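You operate a simulated robot arm through the tools that you are given. There is no shell and no other tool. Be economical: measure what you need, move in short steps, check, and stop when the job is done.

Carry out the task below with a simulated robot arm. There is one attempt and no reset: what you move stays moved.

Task
Put things in order on the top of the sorting table. At the end: the white spine clip stands on top of the cream bud vase; the teal paste weight stands on top of the clear glass paperweight; the beige stepped oak bookend stands where the grey paperback of tales stood; the red page weight is on the brown oak pressing board; the grey paperback of tales stands where the red page weight stood; whatever was shut is shut again. Leave all else as you found it, and nothing knocked over.

The check looks at the end state, three seconds after you hand in, the way a careful person would. Anything else that was tipped, shoved, dropped, spilled or broken makes it a failure.

Robot
A 7-joint arm with a two-finger parallel gripper, fixed in place. Base frame: the origin is at the foot of the arm, x ahead of it, y to its left, z up; the work surface is at about z = 0.75. Lengths are in m, angles in rad, forces in N, time in s.
With the tool pointing down near the work surface it reaches from about 0.3 to 0.68 m from the base axis. Its first joint turns from -1.152 to 1.152 rad. Payload 1.57 kg.
The tool frame sits at the grasp point between the pads (the TCP): z along the fingers, y along the line on which they close. The tips reach 0.03 m beyond it. The gripper opens to 0.11 m. The fingers are 0.024 m wide and 0.012 m thick; the gripper's body (0.048 by 0.112 m) begins 0.078 m behind the TCP.
Orientation is told as [roll, pitch, yaw] about the base's x, y, z axes, in that order, counted from this pose: with the fingers straight down and closing along the base's y, the tool's x points along the base's -x, its y along +y and its z along -z.

Tools
- The arm moves only by the tool apply_moves. Its arguments are lists of equal length, an entry for each row: "slide": the shift along the tool's x, y, z in m, a list of three; "delta_rot": the turn, a rotation vector about the tool's x, y, z in rad, a list of three; "grip": the opening, from 0 (shut) to 1 (fully open). In form: {"slide": [[dx, dy, dz], ...], "delta_rot": [[rx, ry, rz], ...], "grip": [grip, ...]}. A call has 1 to 20 rows; each row is the pose to reach, as a shift and turn from the pose commanded when the call began, along the tool's axes at that moment. Rows are played at 5 a second. More than 0.05 m and 0.15 rad between two rows, or a gripper value outside its range, and nothing of the call is played. Where a pose cannot be reached the arm comes as near as it can. A force on the tool above 40 N (or 10 N above the force at the start of the call, whichever is more), or a blocked arm, ends the call early, and 0.2 s more pass. Each finger travels about 0.108 m/s and halts on what it meets, pressing with about 35 N; the grip force reading is that of the motor and also rises with nothing between the fingers. The clock runs only during rows and for 0.2 s after the last one: add rows that repeat a pose to give the fingers time. It gives the time, the measured TCP pose, the force on the tool (base axes), the opening and the grip force at its end, in the units of the frame above (readings bear some noise), and new pictures: "pictures" is both (left out), scene, wrist or none.
- Cameras (640 x 400 px; columns grow to the right, rows downward): "scene" is fixed at [0.1637, -0.3969, 1.3905]; the picture's right is [0.75, -0.67, 0.00], its down [-0.46, -0.51, -0.72] and it looks along [0.48, 0.54, -0.69] (base axes); focal length 367 px, centre (320, 200). "wrist" rides on the gripper at [-0.036, 0, -0.08] in the tool frame; the picture's right is [0.00, -1.00, 0.00], its down [0.97, 0.00, -0.24] and it looks along [0.24, 0.00, 0.97] (tool axes); focal length 218 px, centre (320, 200). There is no depth. A picture from a camera that has moved, and an enlarged one, comes with that camera's place and axes in the base frame and with its lens.
- close_up(camera, box): a new picture of the part [left, top, right, bottom] of that camera's present view, enlarged. No time passes.
- finish_job(): hands the job in; it is judged then, once.

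Go step by step. Nothing tells you positions but the pictures and the camera data: compare them with the known pose of the tool, close in by small moves and look again before you grip or let go. The budget is 120 turns and 150 pictures, counting those below and the enlarged ones. Unless the task says otherwise, let go and move clear before handing in, and close with one line.

The tools are called after "Emit:" as name(argument=value, ...) on one line, values as JSON. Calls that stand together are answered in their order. apply_moves: Moves the arm, as the interface text tells. Its arguments: {"type":"object","properties":{"slide":{"type":"array"},"delta_rot":{"type":"array"},"grip":{"type":"array"},"pictures":{"type":"string","enum":["both","scene","wrist","none"]}},"required":["slide","delta_rot","grip"]} The other tools are called the same way: close_up (camera, box) takes an enlarged picture of a part of a camera's view; finish_job () hands the job in.

At the start:

```text
clock: 0.0
tool_pos: [0.3709, 0.0183, 1.0376]
orientation: [-0.001, 0.001, 0.0]
wrist_force: [0.1, -0.6, -0.3]
opening: 0.11
grip_force: 0.0
```

scene: 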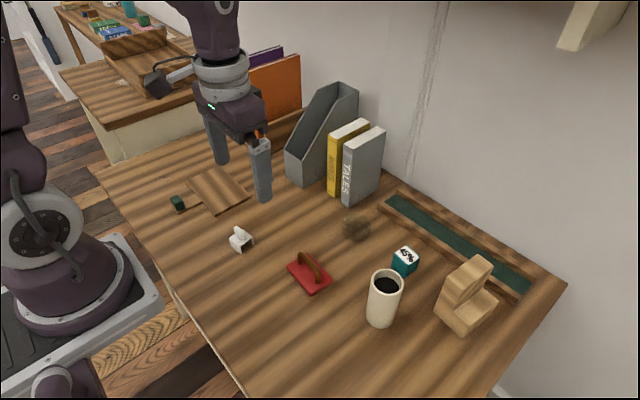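
wrist: 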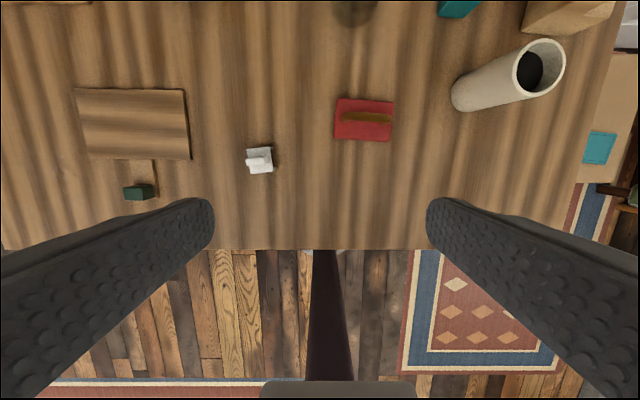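

I see a table with pressing board, white clip, red page weight, cream vase, teal weight, oak bookend, grey TALES book beside a yellow one, and a dark smoky spot that may be the glass paperweight. I'll enlarge the views to measure.

Emit:
close_up(camera="scene", box=[270, 170, 430, 340])

Emit:
close_up(camera="scene", box=[380, 170, 580, 340])

Emit:
close_up(camera="scene", box=[270, 70, 420, 220])

Emit:
close_up(camera="scene", box=[150, 150, 280, 260])

```text
2.35 times, centred on (350, 255) of scene
camera zoom: at [0.1637, -0.3969, 1.3905], right [0.75, -0.67, 0.0], down [-0.46, -0.51, -0.72], along [0.48, 0.54, -0.69], focal length 864 px, centre (249, 71)
```

zoom: 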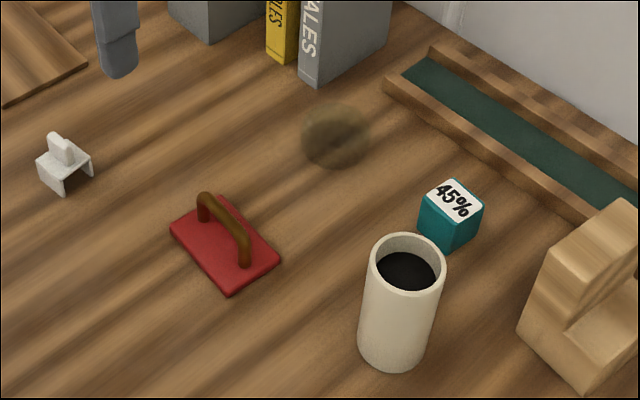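

```text
2.35 times, centred on (480, 255) of scene
camera zoom: at [0.1637, -0.3969, 1.3905], right [0.75, -0.67, 0.0], down [-0.46, -0.51, -0.72], along [0.48, 0.54, -0.69], focal length 864 px, centre (-56, 71)
```

zoom: 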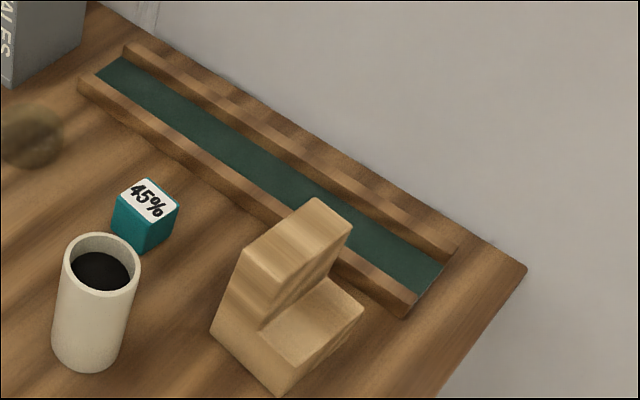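

```text
2.67 times, centred on (345, 145) of scene
camera zoom: at [0.1637, -0.3969, 1.3905], right [0.75, -0.67, 0.0], down [-0.46, -0.51, -0.72], along [0.48, 0.54, -0.69], focal length 979 px, centre (253, 347)
```

zoom: 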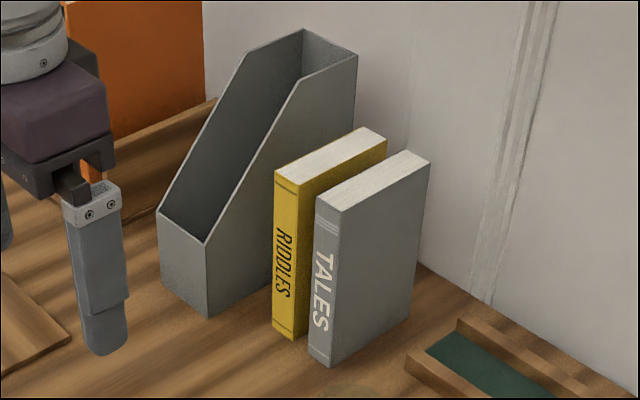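

```text
3.64 times, centred on (215, 205) of scene
camera zoom: at [0.1637, -0.3969, 1.3905], right [0.75, -0.67, 0.0], down [-0.46, -0.51, -0.72], along [0.48, 0.54, -0.69], focal length 1335 px, centre (702, 182)
```

zoom: 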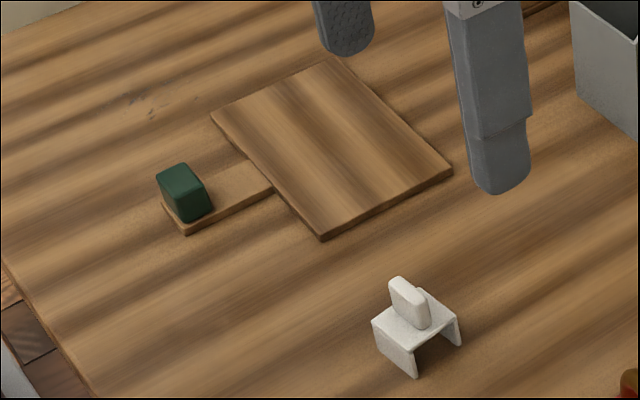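

Red weight is near (0.445, -0.051), its handle running along y; board near (0.44, 0.31). First I hover over the red weight with the gripper turned 90°.

Emit:
apply_moves(slide=[[-0.007, -0.007, 0.008], [-0.014, -0.014, 0.016], [-0.021, -0.021, 0.024], [-0.028, -0.028, 0.032], [-0.035, -0.035, 0.04], [-0.042, -0.042, 0.048], [-0.049, -0.049, 0.056], [-0.056, -0.056, 0.064], [-0.063, -0.063, 0.072], [-0.07, -0.07, 0.08], [-0.073, -0.07, 0.085], [-0.073, -0.07, 0.085]], delta_rot=[[0, 0, 0.143], [0, 0, 0.286], [0, 0, 0.429], [0, 0, 0.571], [0, 0, 0.714], [0, 0, 0.857], [0, 0, 1.0], [0, 0, 1.143], [0, 0, 1.285], [0, 0, 1.428], [0, 0, 1.571], [0, 0, 1.571]], grip=[1, 1, 1, 1, 1, 1, 1, 1, 1, 1, 1, 1])

```text
clock: 2.6
tool_pos: [0.4428, -0.0528, 0.9524]
orientation: [0.0, 0.001, -1.572]
wrist_force: [0.1, -0.4, 0.2]
opening: 0.1101
grip_force: 0.0
camera wrist: at [0.4414, -0.0891, 1.0336], right [-1.0, 0.0, 0.0], down [0.0, 0.97, 0.24], along [0.0, 0.24, -0.97], focal length 218 px, centre (320, 200)
```

scene: 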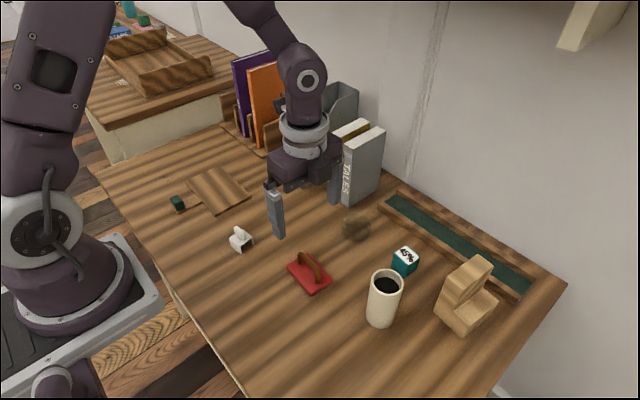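
wrist: 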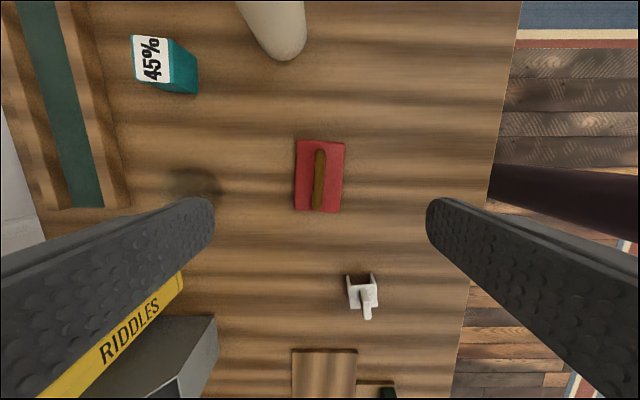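

The red plate is centred near (0.442, -0.051), turned about 0.04 rad. I descend part way with that correction and look.

Emit:
apply_moves(slide=[[0.0, 0, 0.04], [0.001, 0, 0.08], [0.002, 0, 0.12], [0.002, 0, 0.12]], delta_rot=[[0, 0, 0.04], [0, 0, 0.04], [0, 0, 0.04], [0, 0, 0.04]], grip=[0.6, 0.6, 0.5, 0.5])

```text
clock: 3.6
tool_pos: [0.4444, -0.05, 0.8312]
orientation: [0.0, -0.001, -1.61]
wrist_force: [0.3, -0.2, 0.1]
opening: 0.0551
grip_force: 0.0
camera wrist: at [0.4408, -0.0866, 0.9128], right [-1.0, 0.04, 0.0], down [0.04, 0.97, 0.24], along [0.01, 0.24, -0.97], focal length 218 px, centre (320, 200)
```

scene: 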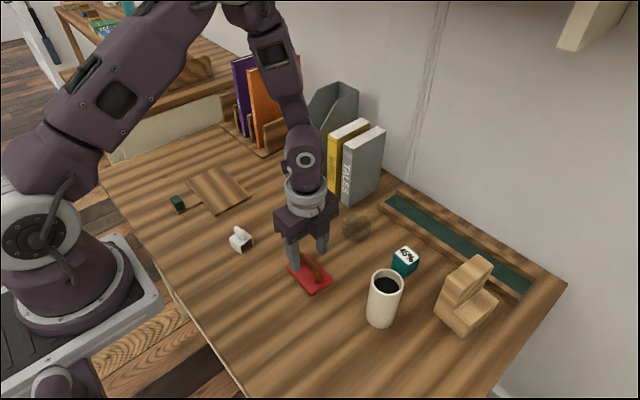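
wrist: 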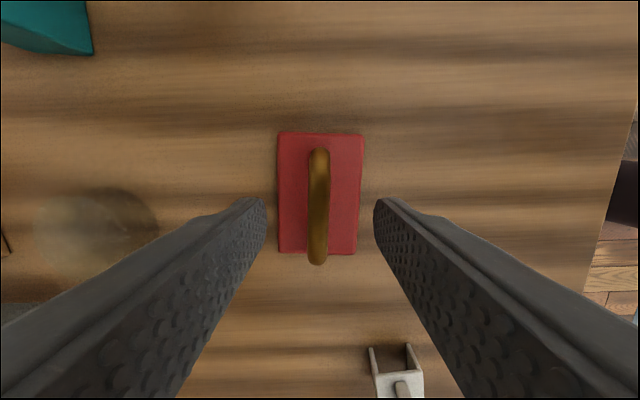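

Aligned. Lower to the handle, close, and lift a little.

Emit:
apply_moves(slide=[[0, 0, 0.02], [0, 0, 0.036], [0, 0, 0.036], [0, 0, 0.036], [0, 0, 0.036], [0, 0, 0.036], [0, 0, 0.0], [0, 0, -0.04], [0, 0, -0.07], [0, 0, -0.07]], delta_rot=[[0, 0, 0], [0, 0, 0], [0, 0, 0], [0, 0, 0], [0, 0, 0], [0, 0, 0], [0, 0, 0], [0, 0, 0], [0, 0, 0], [0, 0, 0]], grip=[0.5, 0.5, 0.0, 0.0, 0.0, 0.0, 0.0, 0.0, 0.0, 0.0])

```text
clock: 5.8
tool_pos: [0.4431, -0.0509, 0.9028]
orientation: [-0.002, 0.0, -1.611]
wrist_force: [0.2, -0.3, -4.8]
opening: 0.0119
grip_force: 29.2
camera wrist: at [0.4398, -0.0871, 0.9842], right [-1.0, 0.04, 0.0], down [0.04, 0.97, 0.24], along [0.01, 0.24, -0.97], focal length 218 px, centre (320, 200)
```

scene: 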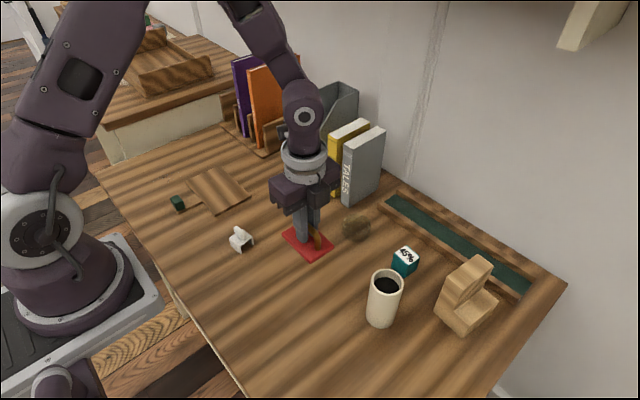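
wrist: 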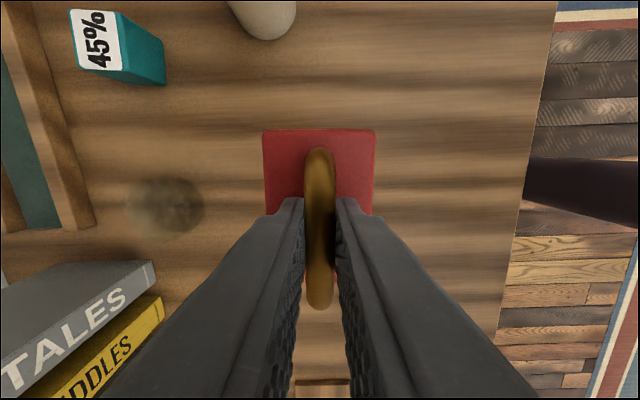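

Held. Now I carry it to above the board centre, near (0.431, 0.304).

Emit:
apply_moves(slide=[[0.044, -0.003, 0], [0.088, -0.0065, 0], [0.132, -0.01, 0], [0.177, -0.013, 0], [0.221, -0.016, 0], [0.265, -0.02, 0], [0.31, -0.023, 0], [0.354, -0.026, 0], [0.354, -0.026, 0], [0.354, -0.026, 0]], delta_rot=[[0, 0, 0], [0, 0, 0], [0, 0, 0], [0, 0, 0], [0, 0, 0], [0, 0, 0], [0, 0, 0], [0, 0, 0], [0, 0, 0], [0, 0, 0]], grip=[0, 0, 0, 0, 0, 0, 0, 0, 0, 0])

```text
clock: 8.0
tool_pos: [0.4308, 0.3035, 0.9021]
orientation: [0.0, 0.001, -1.61]
wrist_force: [0.3, -0.1, -4.8]
opening: 0.0114
grip_force: 28.6
camera wrist: at [0.4281, 0.2676, 0.983], right [-1.0, 0.04, 0.0], down [0.04, 0.97, 0.24], along [0.01, 0.24, -0.97], focal length 218 px, centre (320, 200)
```

scene: 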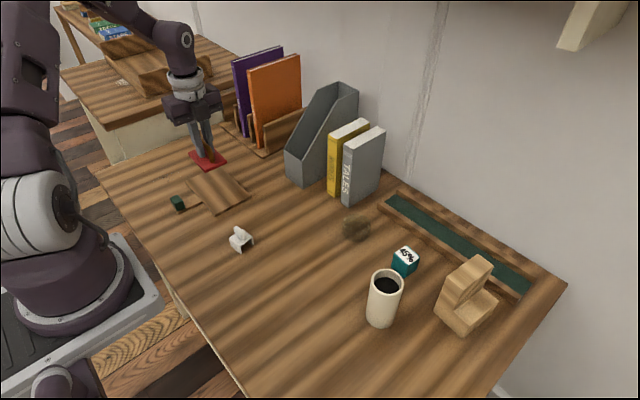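
wrist: 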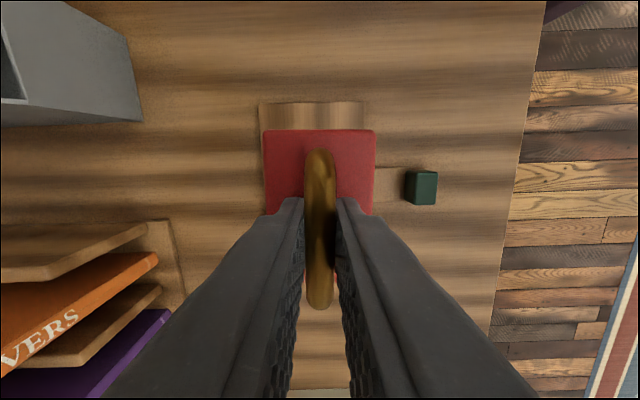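

Centred over the board. Lower toward contact in small steps.

Emit:
apply_moves(slide=[[0, 0, 0.04], [0, 0, 0.08], [0, 0, 0.088], [0, 0, 0.092], [0, 0, 0.095], [0, 0, 0.095]], delta_rot=[[0, 0, 0], [0, 0, 0], [0, 0, 0], [0, 0, 0], [0, 0, 0], [0, 0, 0]], grip=[0, 0, 0, 0, 0, 0])

```text
clock: 9.4
tool_pos: [0.4323, 0.3039, 0.8066]
orientation: [0.001, -0.001, -1.611]
wrist_force: [0.9, -0.6, -5.1]
opening: 0.0117
grip_force: 28.8
camera wrist: at [0.4286, 0.2681, 0.8881], right [-1.0, 0.04, 0.0], down [0.04, 0.97, 0.24], along [0.01, 0.24, -0.97], focal length 218 px, centre (320, 200)
```

scene: 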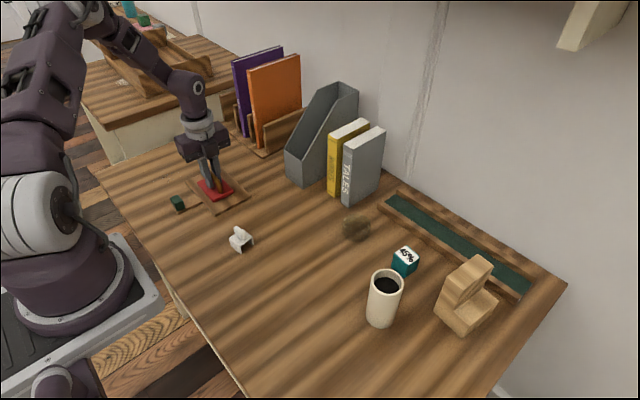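
wrist: 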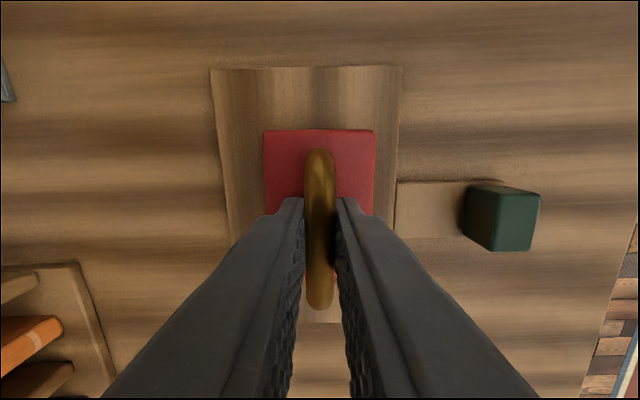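

Emit:
apply_moves(slide=[[0, 0, 0.001], [0, 0, 0.002], [0, 0, 0.002]], delta_rot=[[0, 0, 0], [0, 0, 0], [0, 0, 0]], grip=[0, 0, 0], pictures="none")

Emit:
close_up(camera="scene", box=[150, 140, 280, 230])

```text
clock: 10.2
tool_pos: [0.4316, 0.3043, 0.8048]
orientation: [0.001, 0.0, -1.61]
wrist_force: [-0.6, 0.3, -3.7]
opening: 0.0114
grip_force: 29.4
```

```text
4.44 times, centred on (215, 185) of scene
camera zoom: at [0.1638, -0.3969, 1.3905], right [0.75, -0.67, 0.0], down [-0.46, -0.51, -0.72], along [0.48, 0.54, -0.69], focal length 1631 px, centre (787, 267)
```

zoom: 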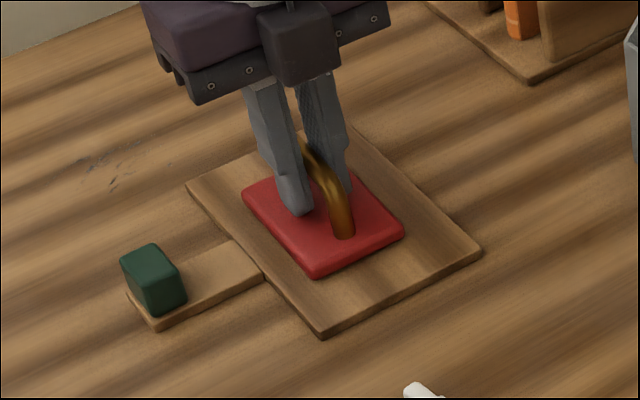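

Emit:
apply_moves(slide=[[0, 0, 0.001], [0, 0, 0.002], [0, 0, 0.002]], delta_rot=[[0, 0, 0], [0, 0, 0], [0, 0, 0]], grip=[0, 0, 0], pictures="none")

```text
clock: 11.0
tool_pos: [0.4323, 0.3028, 0.8036]
orientation: [0.001, -0.001, -1.61]
wrist_force: [0.0, -3.2, 11.1]
opening: 0.0113
grip_force: 29.1
```

Contact made. Release and rise.

Emit:
apply_moves(slide=[[0, 0, -0.001], [0, 0, -0.001], [0, 0, -0.001], [0, 0, -0.03], [0, 0, -0.07], [0, 0, -0.11], [0, 0, -0.15], [0, 0, -0.15]], delta_rot=[[0, 0, 0], [0, 0, 0], [0, 0, 0], [0, 0, 0], [0, 0, 0], [0, 0, 0], [0, 0, 0], [0, 0, 0]], grip=[0.3, 0.4, 0.4, 0.4, 0.4, 0.4, 0.4, 0.4])

```text
clock: 12.8
tool_pos: [0.4328, 0.3032, 0.9561]
orientation: [0.002, 0.001, -1.61]
wrist_force: [-0.7, -1.0, 0.2]
opening: 0.0441
grip_force: 0.0
camera wrist: at [0.4289, 0.2678, 1.0346], right [-1.0, 0.04, 0.0], down [0.04, 0.97, 0.24], along [0.01, 0.24, -0.97], focal length 218 px, centre (320, 200)
```

scene: 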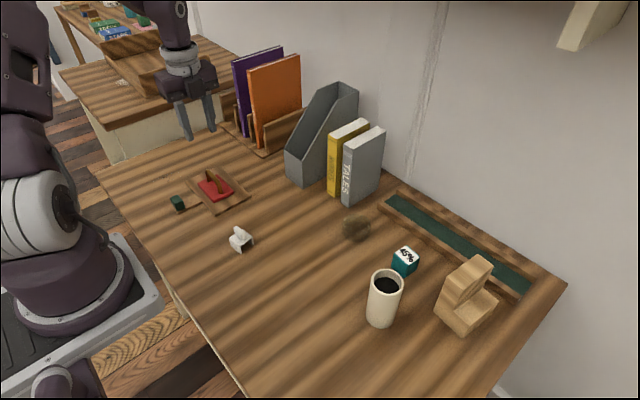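
wrist: 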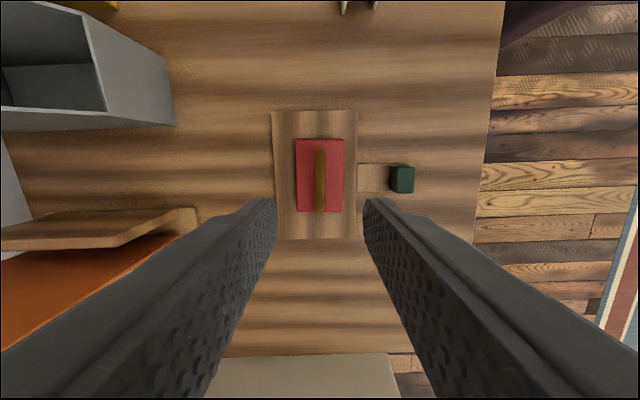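

Red weight sits on the board. Now go to view the TALES book, rotating back to yaw 0.

Emit:
apply_moves(slide=[[-0.02, 0.0106, -0.02], [-0.04, 0.021, -0.04], [-0.06, 0.032, -0.06], [-0.08, 0.042, -0.08], [-0.1, 0.053, -0.1], [-0.12, 0.0635, -0.1], [-0.14, 0.074, -0.1], [-0.161, 0.085, -0.1], [-0.181, 0.095, -0.1], [-0.201, 0.106, -0.1], [-0.221, 0.1165, -0.1], [-0.241, 0.127, -0.1], [-0.241, 0.127, -0.1]], delta_rot=[[0, 0, -0.134], [0, 0, -0.268], [0, 0, -0.4025], [0, 0, -0.537], [0, 0, -0.671], [0, 0, -0.805], [0, 0, -0.939], [0, 0, -1.073], [0, 0, -1.2075], [0, 0, -1.342], [0, 0, -1.476], [0, 0, -1.61], [0, 0, -1.61]], grip=[0.4, 0.4, 0.4, 0.4, 0.4, 0.4, 0.4, 0.4, 0.4, 0.4, 0.4, 0.4, 0.4])

```text
clock: 15.6
tool_pos: [0.5499, 0.0574, 1.0537]
orientation: [0.0, 0.0, 0.001]
wrist_force: [-0.2, 0.4, -0.3]
opening: 0.0441
grip_force: 0.0
camera wrist: at [0.5836, 0.0575, 1.1343], right [0.0, -1.0, 0.0], down [-0.97, 0.0, 0.24], along [-0.24, 0.0, -0.97], focal length 218 px, centre (320, 200)
```

scene: 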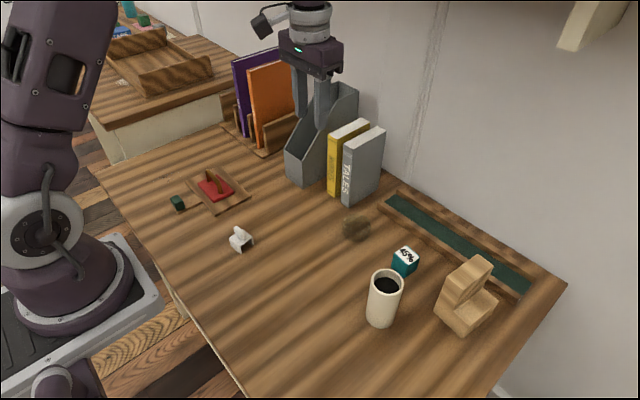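
wrist: 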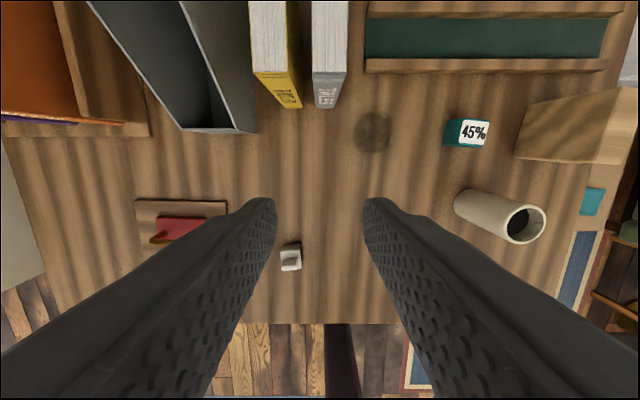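

Book measured: top front x≈0.649, y≈0.032–0.065, gap to RIDDLES about 2 cm. I'll zoom to refine.

Emit:
close_up(camera="wrist", box=[230, 0, 390, 110])

```text
3.64 times, centred on (310, 55) of wrist
camera zoom: at [0.5836, 0.0575, 1.1343], right [0.0, -1.0, 0.0], down [-0.97, 0.0, 0.24], along [-0.24, 0.0, -0.97], focal length 794 px, centre (356, 727)
```

zoom: 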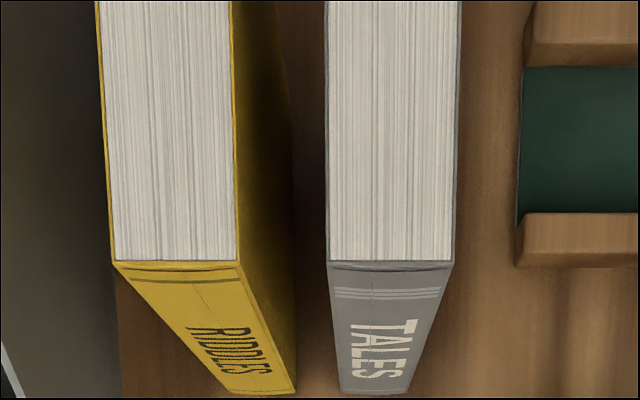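

Gap is y 0.0645–0.0845; book centre y≈0.0497. I move over it with a narrow opening, staying above the top (≈0.925), to check reach.

Emit:
apply_moves(slide=[[-0.045, -0.004, 0.01], [-0.09, -0.0077, 0.025], [-0.13, -0.0077, 0.045], [-0.13, -0.0077, 0.055], [-0.13, -0.0077, 0.055]], delta_rot=[[0, 0, 0], [0, 0, 0], [0, 0, 0], [0, 0, 0], [0, 0, 0]], grip=[0.342, 0.342, 0.342, 0.342, 0.342])

```text
clock: 16.8
tool_pos: [0.6795, 0.0501, 0.9981]
orientation: [-0.001, 0.0, -0.001]
wrist_force: [-1.0, 0.0, 0.0]
opening: 0.0373
grip_force: 0.0
camera wrist: at [0.7134, 0.0493, 1.0795], right [0.0, -1.0, 0.0], down [-0.97, 0.0, 0.24], along [-0.24, 0.0, -0.97], focal length 218 px, centre (320, 200)
```

scene: 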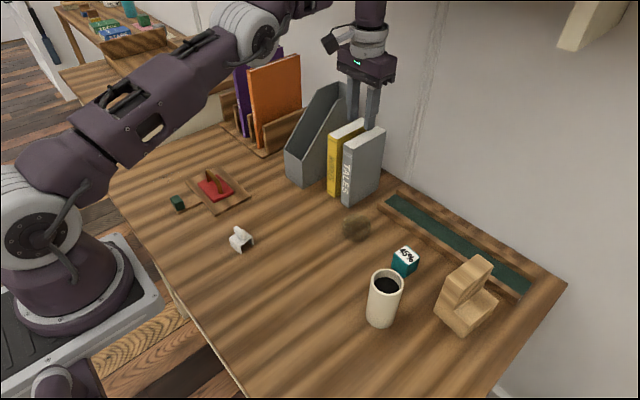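
wrist: 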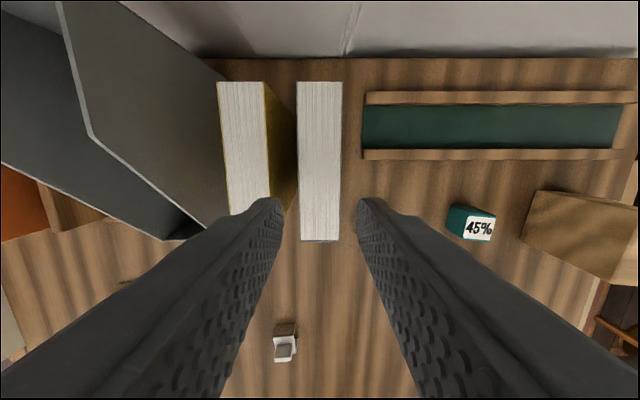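

Well centred. Descend so the tips just enter the gap, then look.

Emit:
apply_moves(slide=[[0, 0, 0.03], [0, 0, 0.055], [0, 0, 0.07], [0, 0, 0.07]], delta_rot=[[0, 0, 0], [0, 0, 0], [0, 0, 0], [0, 0, 0]], grip=[0.342, 0.342, 0.342, 0.342])

```text
clock: 17.8
tool_pos: [0.6793, 0.051, 0.9286]
orientation: [0.0, 0.001, 0.001]
wrist_force: [0.3, -0.6, 0.7]
opening: 0.0377
grip_force: 0.1
camera wrist: at [0.7136, 0.0498, 1.0093], right [0.0, -1.0, 0.0], down [-0.97, 0.0, 0.24], along [-0.24, 0.0, -0.97], focal length 218 px, centre (320, 200)
```

scene: 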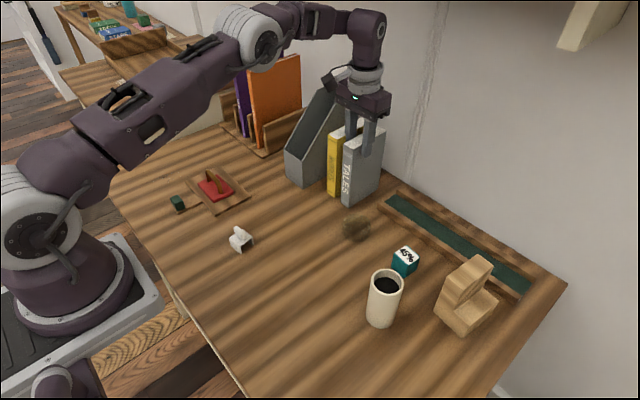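
wrist: 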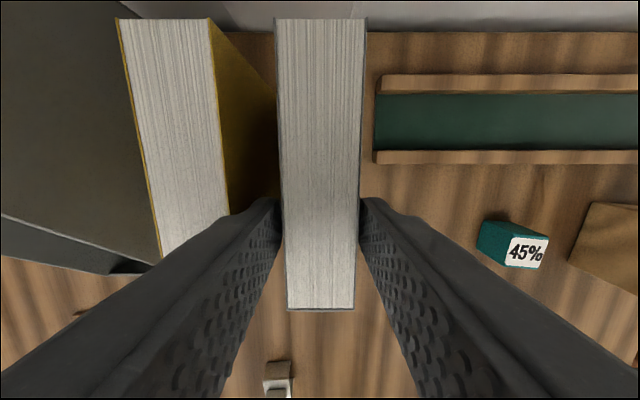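

Fingers are in the gap. Lower further, close, and lift slightly.

Emit:
apply_moves(slide=[[0, 0, 0.02], [0, 0, 0.036], [0, 0, 0.036], [0, 0, 0.036], [0, 0, 0.036], [0, 0, 0.036], [0, 0, 0.026], [0, 0, 0.006], [0, 0, 0.006]], delta_rot=[[0, 0, 0], [0, 0, 0], [0, 0, 0], [0, 0, 0], [0, 0, 0], [0, 0, 0], [0, 0, 0], [0, 0, 0], [0, 0, 0]], grip=[0.342, 0.342, 0.342, 0.0, 0.0, 0.0, 0.0, 0.0, 0.0])

```text
clock: 19.8
tool_pos: [0.6784, 0.0503, 0.9235]
orientation: [-0.002, 0.0, -0.001]
wrist_force: [0.0, 0.3, -1.7]
opening: 0.0298
grip_force: 34.9
camera wrist: at [0.7131, 0.0501, 1.0039], right [0.0, -1.0, 0.0], down [-0.97, 0.0, 0.24], along [-0.24, 0.0, -0.97], focal length 218 px, centre (320, 200)
```

scene: 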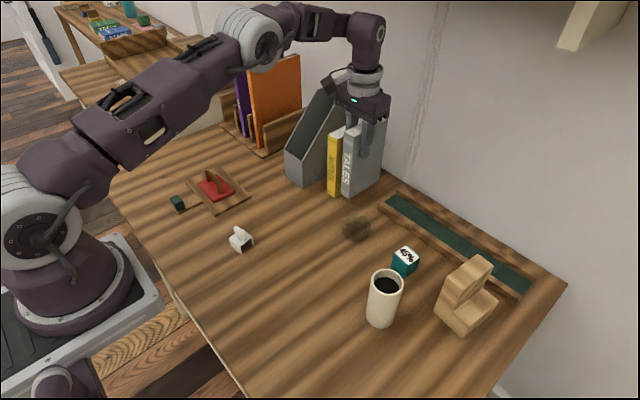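
wrist: 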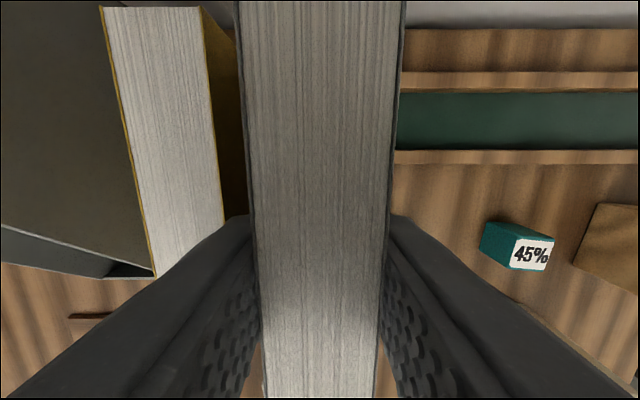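

Book is held and lifted. Raise it, then carry to above the red weight's former spot.

Emit:
apply_moves(slide=[[0, 0, -0.04], [0, 0, -0.08], [0.0, 0, -0.1], [0.04, -0.017, -0.1], [0.085, -0.034, -0.1], [0.127, -0.051, -0.1], [0.17, -0.069, -0.1], [0.212, -0.086, -0.1], [0.254, -0.103, -0.1], [0.254, -0.103, -0.06], [0.254, -0.103, -0.02], [0.254, -0.103, -0.01], [0.254, -0.103, -0.01]], delta_rot=[[0, 0, 0], [0, 0, 0], [0, 0, 0], [0, 0, 0], [0, 0, 0], [0, 0, 0], [0, 0, 0], [0, 0, 0], [0, 0, 0], [0, 0, 0], [0, 0, 0], [0, 0, 0], [0, 0, 0]], grip=[0, 0, 0, 0, 0, 0, 0, 0, 0, 0, 0, 0, 0])

```text
clock: 22.6
tool_pos: [0.6796, 0.0512, 1.0235]
orientation: [0.001, -0.001, 0.0]
wrist_force: [0.3, -0.3, -2.0]
opening: 0.0299
grip_force: 34.8
out of reach, approached as far as the arm can: row 4, 5, 6, 7, 8, 9, 10, 11, 12, 13
camera wrist: at [0.7127, 0.0513, 1.1043], right [0.0, -1.0, 0.0], down [-0.97, 0.0, 0.24], along [-0.24, 0.0, -0.97], focal length 218 px, centre (320, 200)
```

scene: 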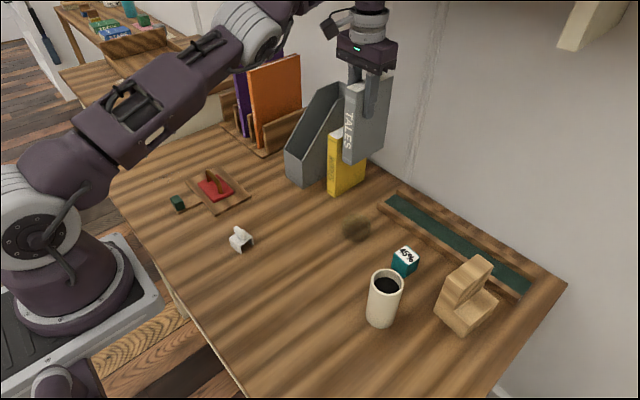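
wrist: 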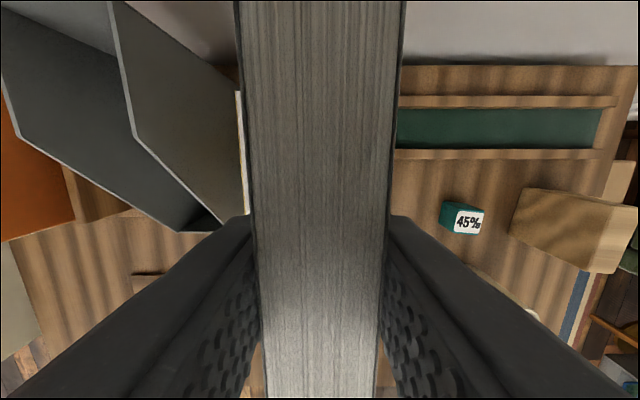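

The arm stopped partway, apparently at a joint configuration issue. I test with a tiny move to see the command reference.

Emit:
apply_moves(slide=[[0, 0, 0.005], [0.01, 0, 0.01]], delta_rot=[[0, 0, 0], [0, 0, 0]], grip=[0, 0], pictures="none")

```text
clock: 23.2
tool_pos: [0.6693, 0.0554, 1.0134]
orientation: [-0.001, 0.0, -0.001]
wrist_force: [-1.0, -0.3, -2.5]
opening: 0.0298
grip_force: 34.7
```

Works from the actual pose. Carry on from here.

Emit:
apply_moves(slide=[[0.01, -0.01, 0], [0.03, -0.018, 0], [0.065, -0.03, 0], [0.1, -0.044, 0], [0.135, -0.06, 0], [0.17, -0.075, 0], [0.21, -0.09, 0], [0.245, -0.108, 0], [0.245, -0.108, 0]], delta_rot=[[0, 0, 0], [0, 0, 0], [0, 0, 0], [0, 0, 0], [0, 0, 0], [0, 0, 0], [0, 0, 0], [0, 0, 0], [0, 0, 0]], grip=[0, 0, 0, 0, 0, 0, 0, 0, 0])

```text
clock: 25.2
tool_pos: [0.4248, -0.0506, 1.0138]
orientation: [-0.001, 0.0, 0.0]
wrist_force: [-0.4, -0.6, -2.6]
opening: 0.0298
grip_force: 35.0
camera wrist: at [0.4585, -0.0511, 1.0951], right [0.0, -1.0, 0.0], down [-0.97, 0.0, 0.24], along [-0.24, 0.0, -0.97], focal length 218 px, centre (320, 200)
```

scene: 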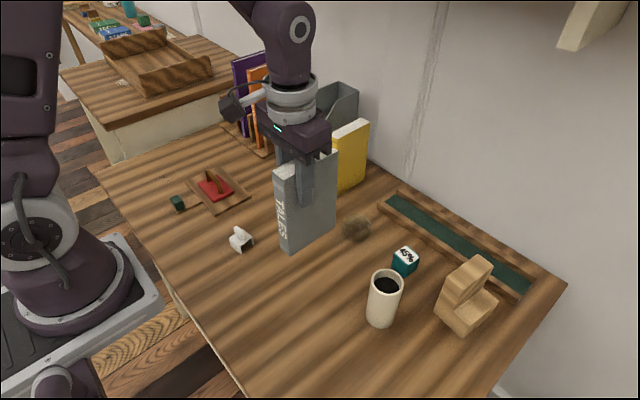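
wrist: 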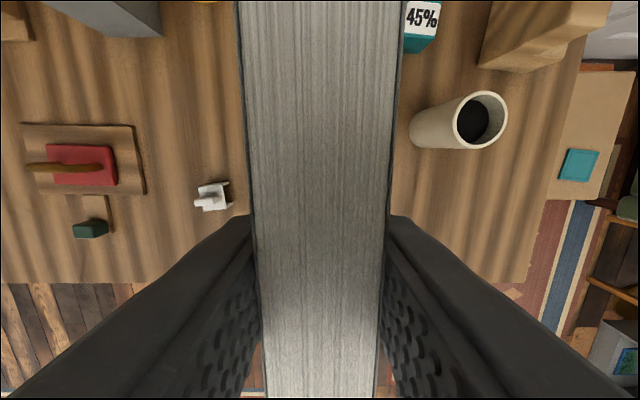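

Over the spot. Lower toward contact.

Emit:
apply_moves(slide=[[0, -0.001, 0.04], [0, -0.002, 0.08], [0, -0.002, 0.105], [0, -0.002, 0.115], [0, -0.002, 0.117], [0, -0.002, 0.119], [0, -0.002, 0.119]], delta_rot=[[0, 0, 0], [0, 0, 0], [0, 0, 0], [0, 0, 0], [0, 0, 0], [0, 0, 0], [0, 0, 0]], grip=[0, 0, 0, 0, 0, 0, 0], pictures="scene")

```text
clock: 26.8
tool_pos: [0.425, -0.0523, 0.8941]
orientation: [0.0, 0.001, -0.001]
wrist_force: [-0.3, -0.1, -1.8]
opening: 0.0298
grip_force: 34.9
```

scene: 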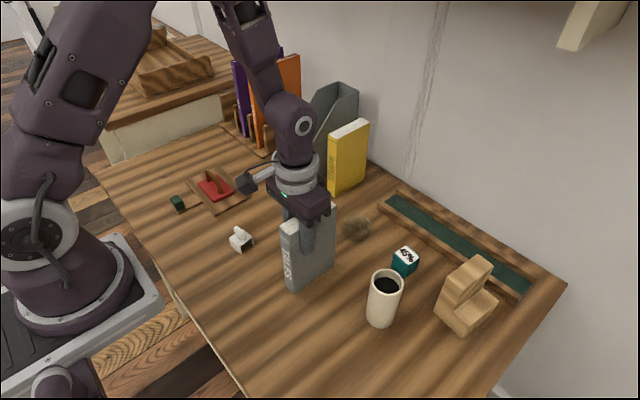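

Emit:
apply_moves(slide=[[0, 0, 0.001], [0, 0, 0.002], [0, 0, 0.002]], delta_rot=[[0, 0, 0], [0, 0, 0], [0, 0, 0]], grip=[0, 0, 0], pictures="none")

```text
clock: 27.6
tool_pos: [0.4249, -0.0531, 0.893]
orientation: [0.001, -0.001, -0.003]
wrist_force: [-0.4, 0.2, -2.7]
opening: 0.0296
grip_force: 34.6
```

Nearly down, no contact yet; another small step.

Emit:
apply_moves(slide=[[0, 0, 0.001], [0, 0, 0.002], [0, 0, 0.003]], delta_rot=[[0, 0, 0], [0, 0, 0], [0, 0, 0]], grip=[0, 0, 0], pictures="none")

```text
clock: 28.3
tool_pos: [0.4242, -0.0517, 0.8924]
orientation: [0.0, -0.002, -0.002]
wrist_force: [-4.9, 2.2, 18.3]
opening: 0.0296
grip_force: 34.6
stopped in row 3: the force on the tool passed its limit (the readings are from after the stop); the commanded pose is now the measured one
```

Contact. Release and rise.

Emit:
apply_moves(slide=[[0, 0, -0.0005], [0, 0, -0.0005], [0, 0, -0.0005], [0, 0, -0.04], [0, 0, -0.08], [0, 0, -0.12], [0, 0, -0.15], [0, 0, -0.15]], delta_rot=[[0, 0, 0], [0, 0, 0], [0, 0, 0], [0, 0, 0], [0, 0, 0], [0, 0, 0], [0, 0, 0], [0, 0, 0]], grip=[0.33, 0.4, 0.45, 0.45, 0.45, 0.45, 0.45, 0.45])

```text
clock: 30.1
tool_pos: [0.4244, -0.0537, 1.0406]
orientation: [0.0, -0.003, -0.003]
wrist_force: [0.4, 0.5, 1.2]
opening: 0.0494
grip_force: 0.1
camera wrist: at [0.4586, -0.0525, 1.1223], right [0.0, -1.0, 0.0], down [-0.97, 0.0, 0.24], along [-0.24, 0.0, -0.97], focal length 218 px, centre (320, 200)
```

scene: 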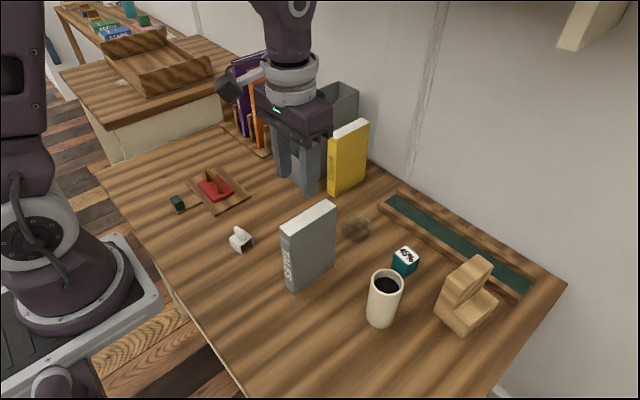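
wrist: 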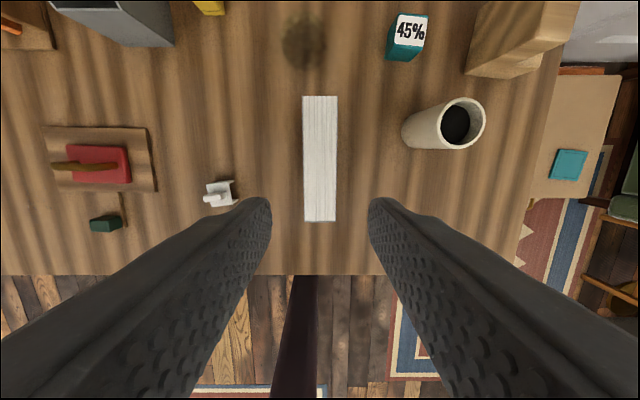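

Book placed. Now view the bookend from above.

Emit:
apply_moves(slide=[[-0.023, -0.04, 0], [-0.045, -0.08, 0], [-0.068, -0.12, 0], [-0.09, -0.16, 0], [-0.113, -0.2, 0], [-0.136, -0.236, 0], [-0.136, -0.236, 0]], delta_rot=[[0, 0, 0], [0, 0, 0], [0, 0, 0], [0, 0, 0], [0, 0, 0], [0, 0, 0], [0, 0, 0]], grip=[0.5, 0.7, 1, 1, 1, 1, 1])

Emit:
close_up(camera="scene", box=[420, 240, 520, 350])

```text
clock: 31.7
tool_pos: [0.5615, -0.2883, 1.0438]
orientation: [-0.001, 0.0, 0.0]
wrist_force: [-0.7, 0.5, 0.6]
opening: 0.1098
grip_force: 0.1
camera wrist: at [0.5954, -0.289, 1.1238], right [0.0, -1.0, 0.0], down [-0.97, 0.0, 0.24], along [-0.24, 0.0, -0.97], focal length 218 px, centre (320, 200)
```

scene: 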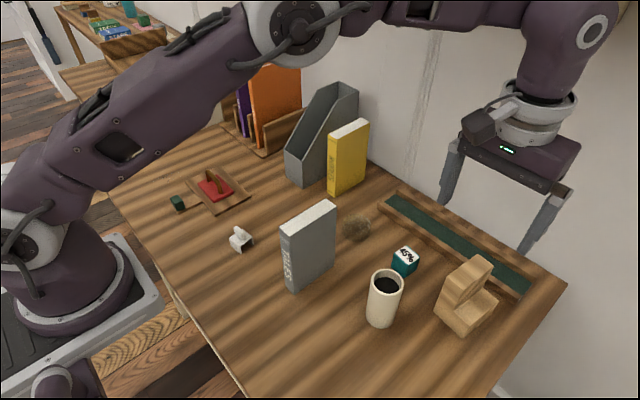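
wrist: 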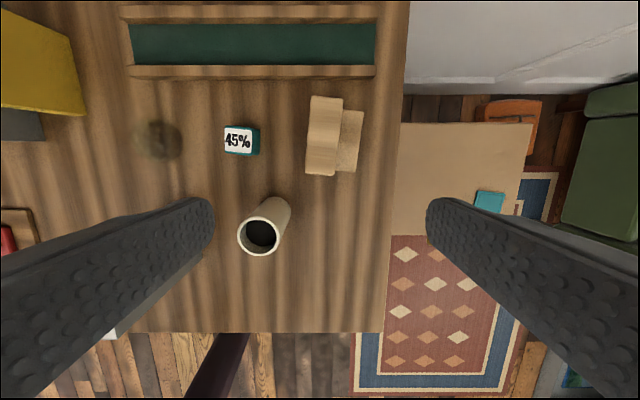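

```text
3.64 times, centred on (470, 295) of scene
camera zoom: at [0.1637, -0.397, 1.3905], right [0.75, -0.67, 0.0], down [-0.46, -0.51, -0.72], along [0.48, 0.54, -0.69], focal length 1335 px, centre (-226, -146)
```

zoom: 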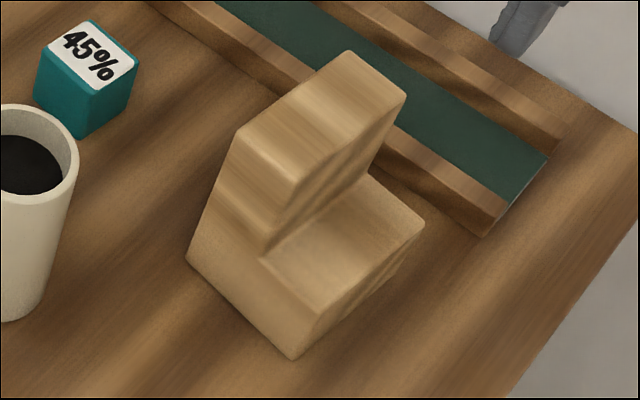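

Emit:
close_up(camera="wrist", box=[220, 80, 400, 270])

```text
2.11 times, centred on (310, 175) of wrist
camera zoom: at [0.5954, -0.289, 1.1238], right [0.0, -1.0, 0.0], down [-0.97, 0.0, 0.24], along [-0.24, 0.0, -0.97], focal length 460 px, centre (341, 253)
```

zoom: 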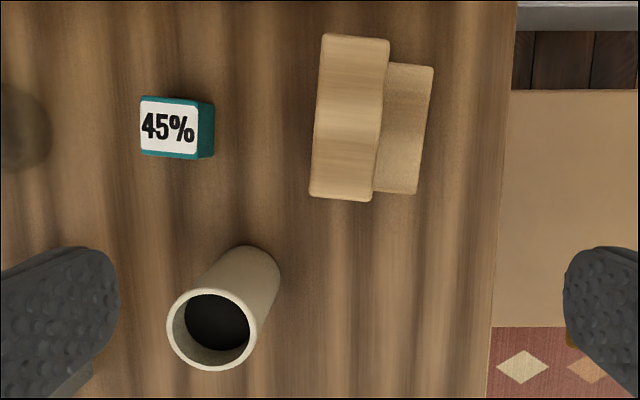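

Bookend: tall block centre ≈(0.605,-0.293), about 0.086 long, 0.036 thick, top ≈0.86, yaw ≈-0.09; the step is on the -y side. Gripping it by its long ends keeps the fingers away from RIDDLES when placing. I hover over it, rotated.

Emit:
apply_moves(slide=[[-0.004, 0, 0], [-0.008, -0.001, 0], [-0.012, -0.001, 0.01], [-0.016, -0.002, 0.02], [-0.02, -0.002, 0.03], [-0.024, -0.003, 0.04], [-0.028, -0.003, 0.05], [-0.032, -0.004, 0.06], [-0.036, -0.004, 0.07], [-0.039, -0.005, 0.08], [-0.041, -0.005, 0.09], [-0.043, -0.005, 0.1], [-0.043, -0.005, 0.1]], delta_rot=[[0, 0, 0.138], [0, 0, 0.277], [0, 0, 0.416], [0, 0, 0.554], [0, 0, 0.693], [0, 0, 0.831], [0, 0, 0.97], [0, 0, 1.109], [0, 0, 1.247], [0, 0, 1.386], [0, 0, 1.524], [0, 0, 1.663], [0, 0, 1.663]], grip=[1, 1, 1, 1, 1, 1, 1, 1, 1, 1, 1, 1, 1])

```text
clock: 34.5
tool_pos: [0.6055, -0.2936, 0.9414]
orientation: [0.001, 0.0, -1.665]
wrist_force: [0.1, -0.8, -0.8]
opening: 0.1101
grip_force: 0.1
camera wrist: at [0.5989, -0.33, 1.0228], right [-1.0, 0.09, 0.0], down [0.09, 0.97, 0.24], along [0.02, 0.24, -0.97], focal length 218 px, centre (320, 200)
```

scene: 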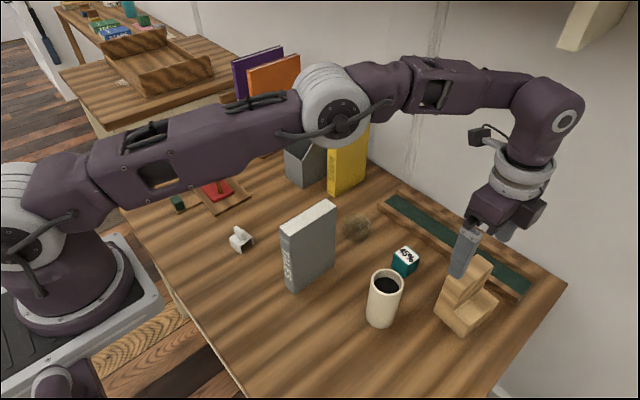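
wrist: 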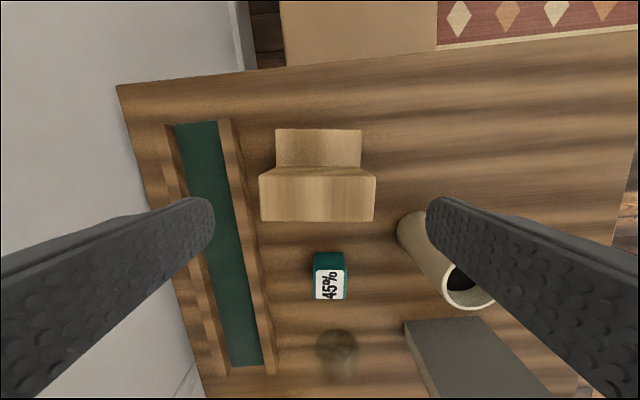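

Aligned. Descend and close on the ends, checking force.

Emit:
apply_moves(slide=[[0.003, -0.002, 0.04], [0.003, -0.002, 0.08], [0.003, -0.002, 0.103], [0.003, -0.002, 0.103], [0.003, -0.002, 0.103], [0.003, -0.002, 0.103], [0.003, -0.002, 0.103], [0.003, -0.002, 0.098], [0.003, -0.002, 0.09], [0.003, -0.002, 0.09]], delta_rot=[[0, 0, 0], [0, 0, 0], [0, 0, 0], [0, 0, 0], [0, 0, 0], [0, 0, 0], [0, 0, 0], [0, 0, 0], [0, 0, 0], [0, 0, 0]], grip=[1, 1, 1, 1, 0.6, 0.6, 0.6, 0.6, 0.6, 0.6])

```text
clock: 36.7
tool_pos: [0.6028, -0.2908, 0.8525]
orientation: [0.002, -0.001, -1.663]
wrist_force: [0.2, 0.2, -2.8]
opening: 0.0847
grip_force: 35.3
camera wrist: at [0.5972, -0.3266, 0.9332], right [-1.0, 0.09, 0.0], down [0.09, 0.97, 0.24], along [0.02, 0.24, -0.97], focal length 218 px, centre (320, 200)
```

scene: 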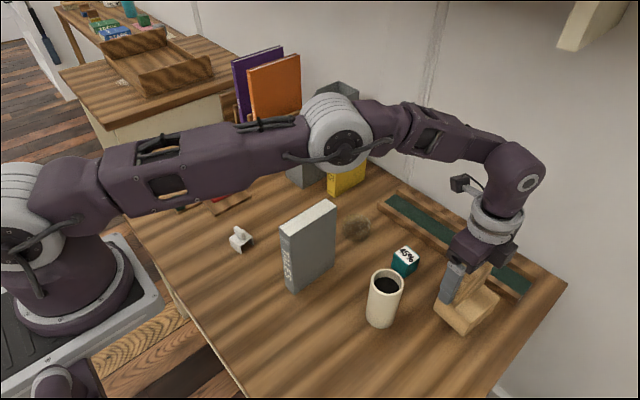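
wrist: 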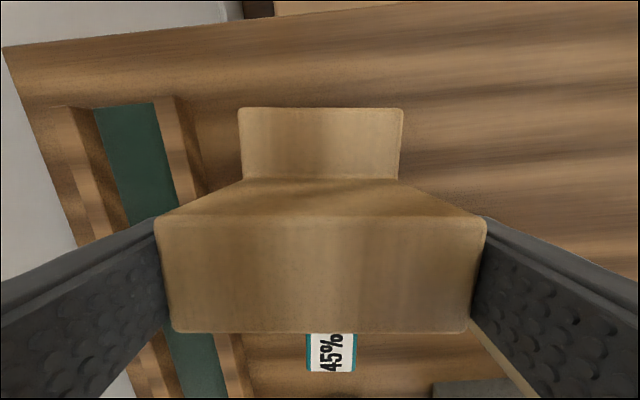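

Held firmly. Raise and carry at height to near (0.60, 0.03), straightening yaw.

Emit:
apply_moves(slide=[[0, 0, -0.04], [0, 0, -0.08], [0, 0, -0.115], [0.04, -0.004, -0.115], [0.08, -0.008, -0.115], [0.12, -0.012, -0.115], [0.16, -0.016, -0.115], [0.2, -0.02, -0.115], [0.24, -0.024, -0.115], [0.28, -0.028, -0.115], [0.319, -0.0325, -0.115], [0.319, -0.0325, -0.115]], delta_rot=[[0, 0, 0], [0, 0, 0], [0, 0, 0], [0, 0, 0], [0, 0, 0], [0, 0, 0], [0, 0, -0.03], [0, 0, -0.06], [0, 0, -0.092], [0, 0, -0.092], [0, 0, -0.092], [0, 0, -0.092]], grip=[0.6, 0.6, 0.6, 0.6, 0.6, 0.6, 0.6, 0.6, 0.6, 0.6, 0.6, 0.6])

```text
clock: 39.3
tool_pos: [0.5974, 0.0305, 0.969]
orientation: [0.0, -0.001, -1.572]
wrist_force: [0.3, 0.3, -2.3]
opening: 0.0848
grip_force: 34.4
camera wrist: at [0.5959, -0.0061, 1.0489], right [-1.0, 0.0, 0.0], down [0.0, 0.97, 0.24], along [0.0, 0.24, -0.97], focal length 218 px, centre (320, 200)
```

scene: 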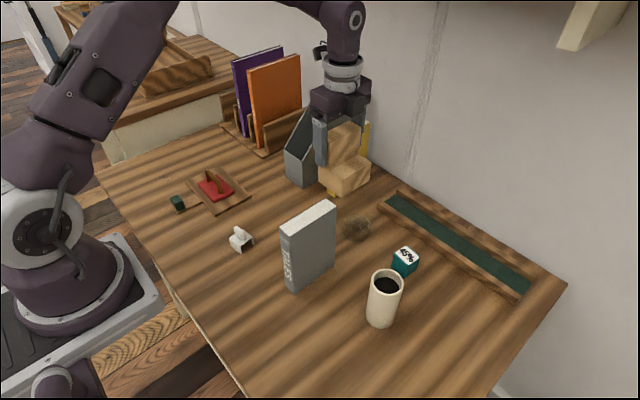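
wrist: 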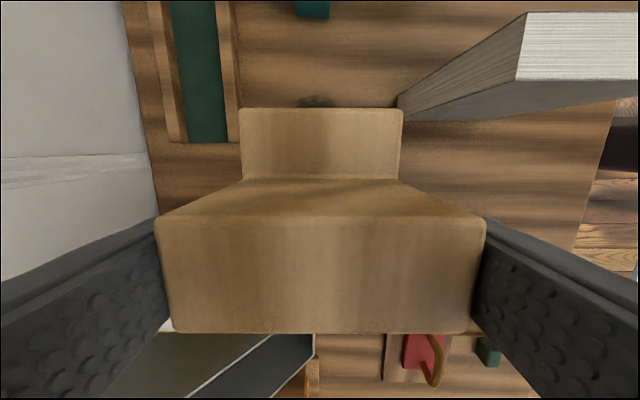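

Now extend to x≈0.69 at this height, staying clear of RIDDLES, and lower partway.

Emit:
apply_moves(slide=[[0, 0.035, 0], [0, 0.065, 0.01], [0, 0.0926, 0.02], [0.01, 0.0926, 0.04], [0.02, 0.0926, 0.06], [0.02, 0.0926, 0.06]], delta_rot=[[0, 0, 0], [0, 0, 0], [0, 0, 0], [0, 0, 0], [0, 0, 0], [0, 0, 0]], grip=[0.6, 0.6, 0.6, 0.6, 0.6, 0.6])

```text
clock: 40.7
tool_pos: [0.692, 0.0499, 0.9065]
orientation: [0.003, -0.002, -1.571]
wrist_force: [-0.8, -0.8, -3.4]
opening: 0.085
grip_force: 34.8
camera wrist: at [0.6896, 0.0138, 0.9877], right [-1.0, 0.0, 0.0], down [0.0, 0.97, 0.24], along [0.0, 0.24, -0.97], focal length 218 px, centre (320, 200)
```

scene: 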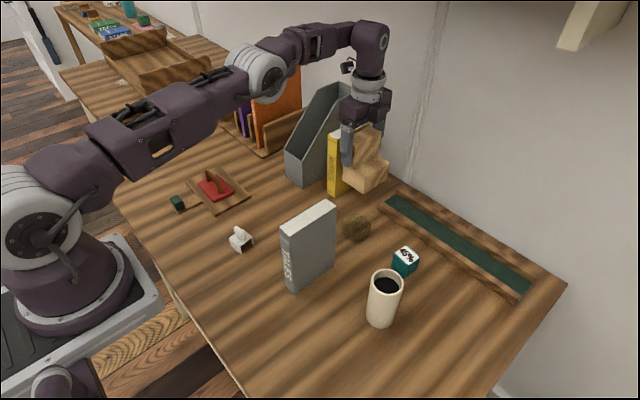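
wrist: 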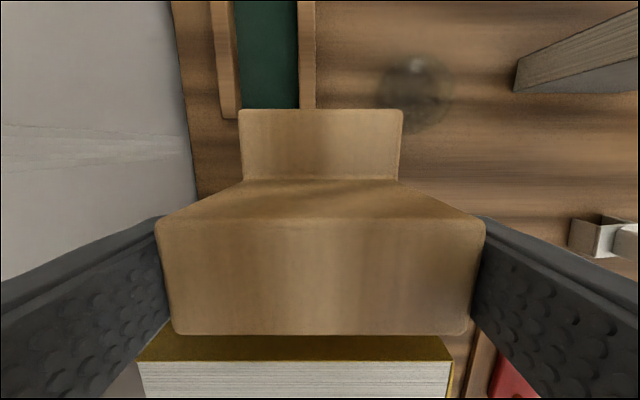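

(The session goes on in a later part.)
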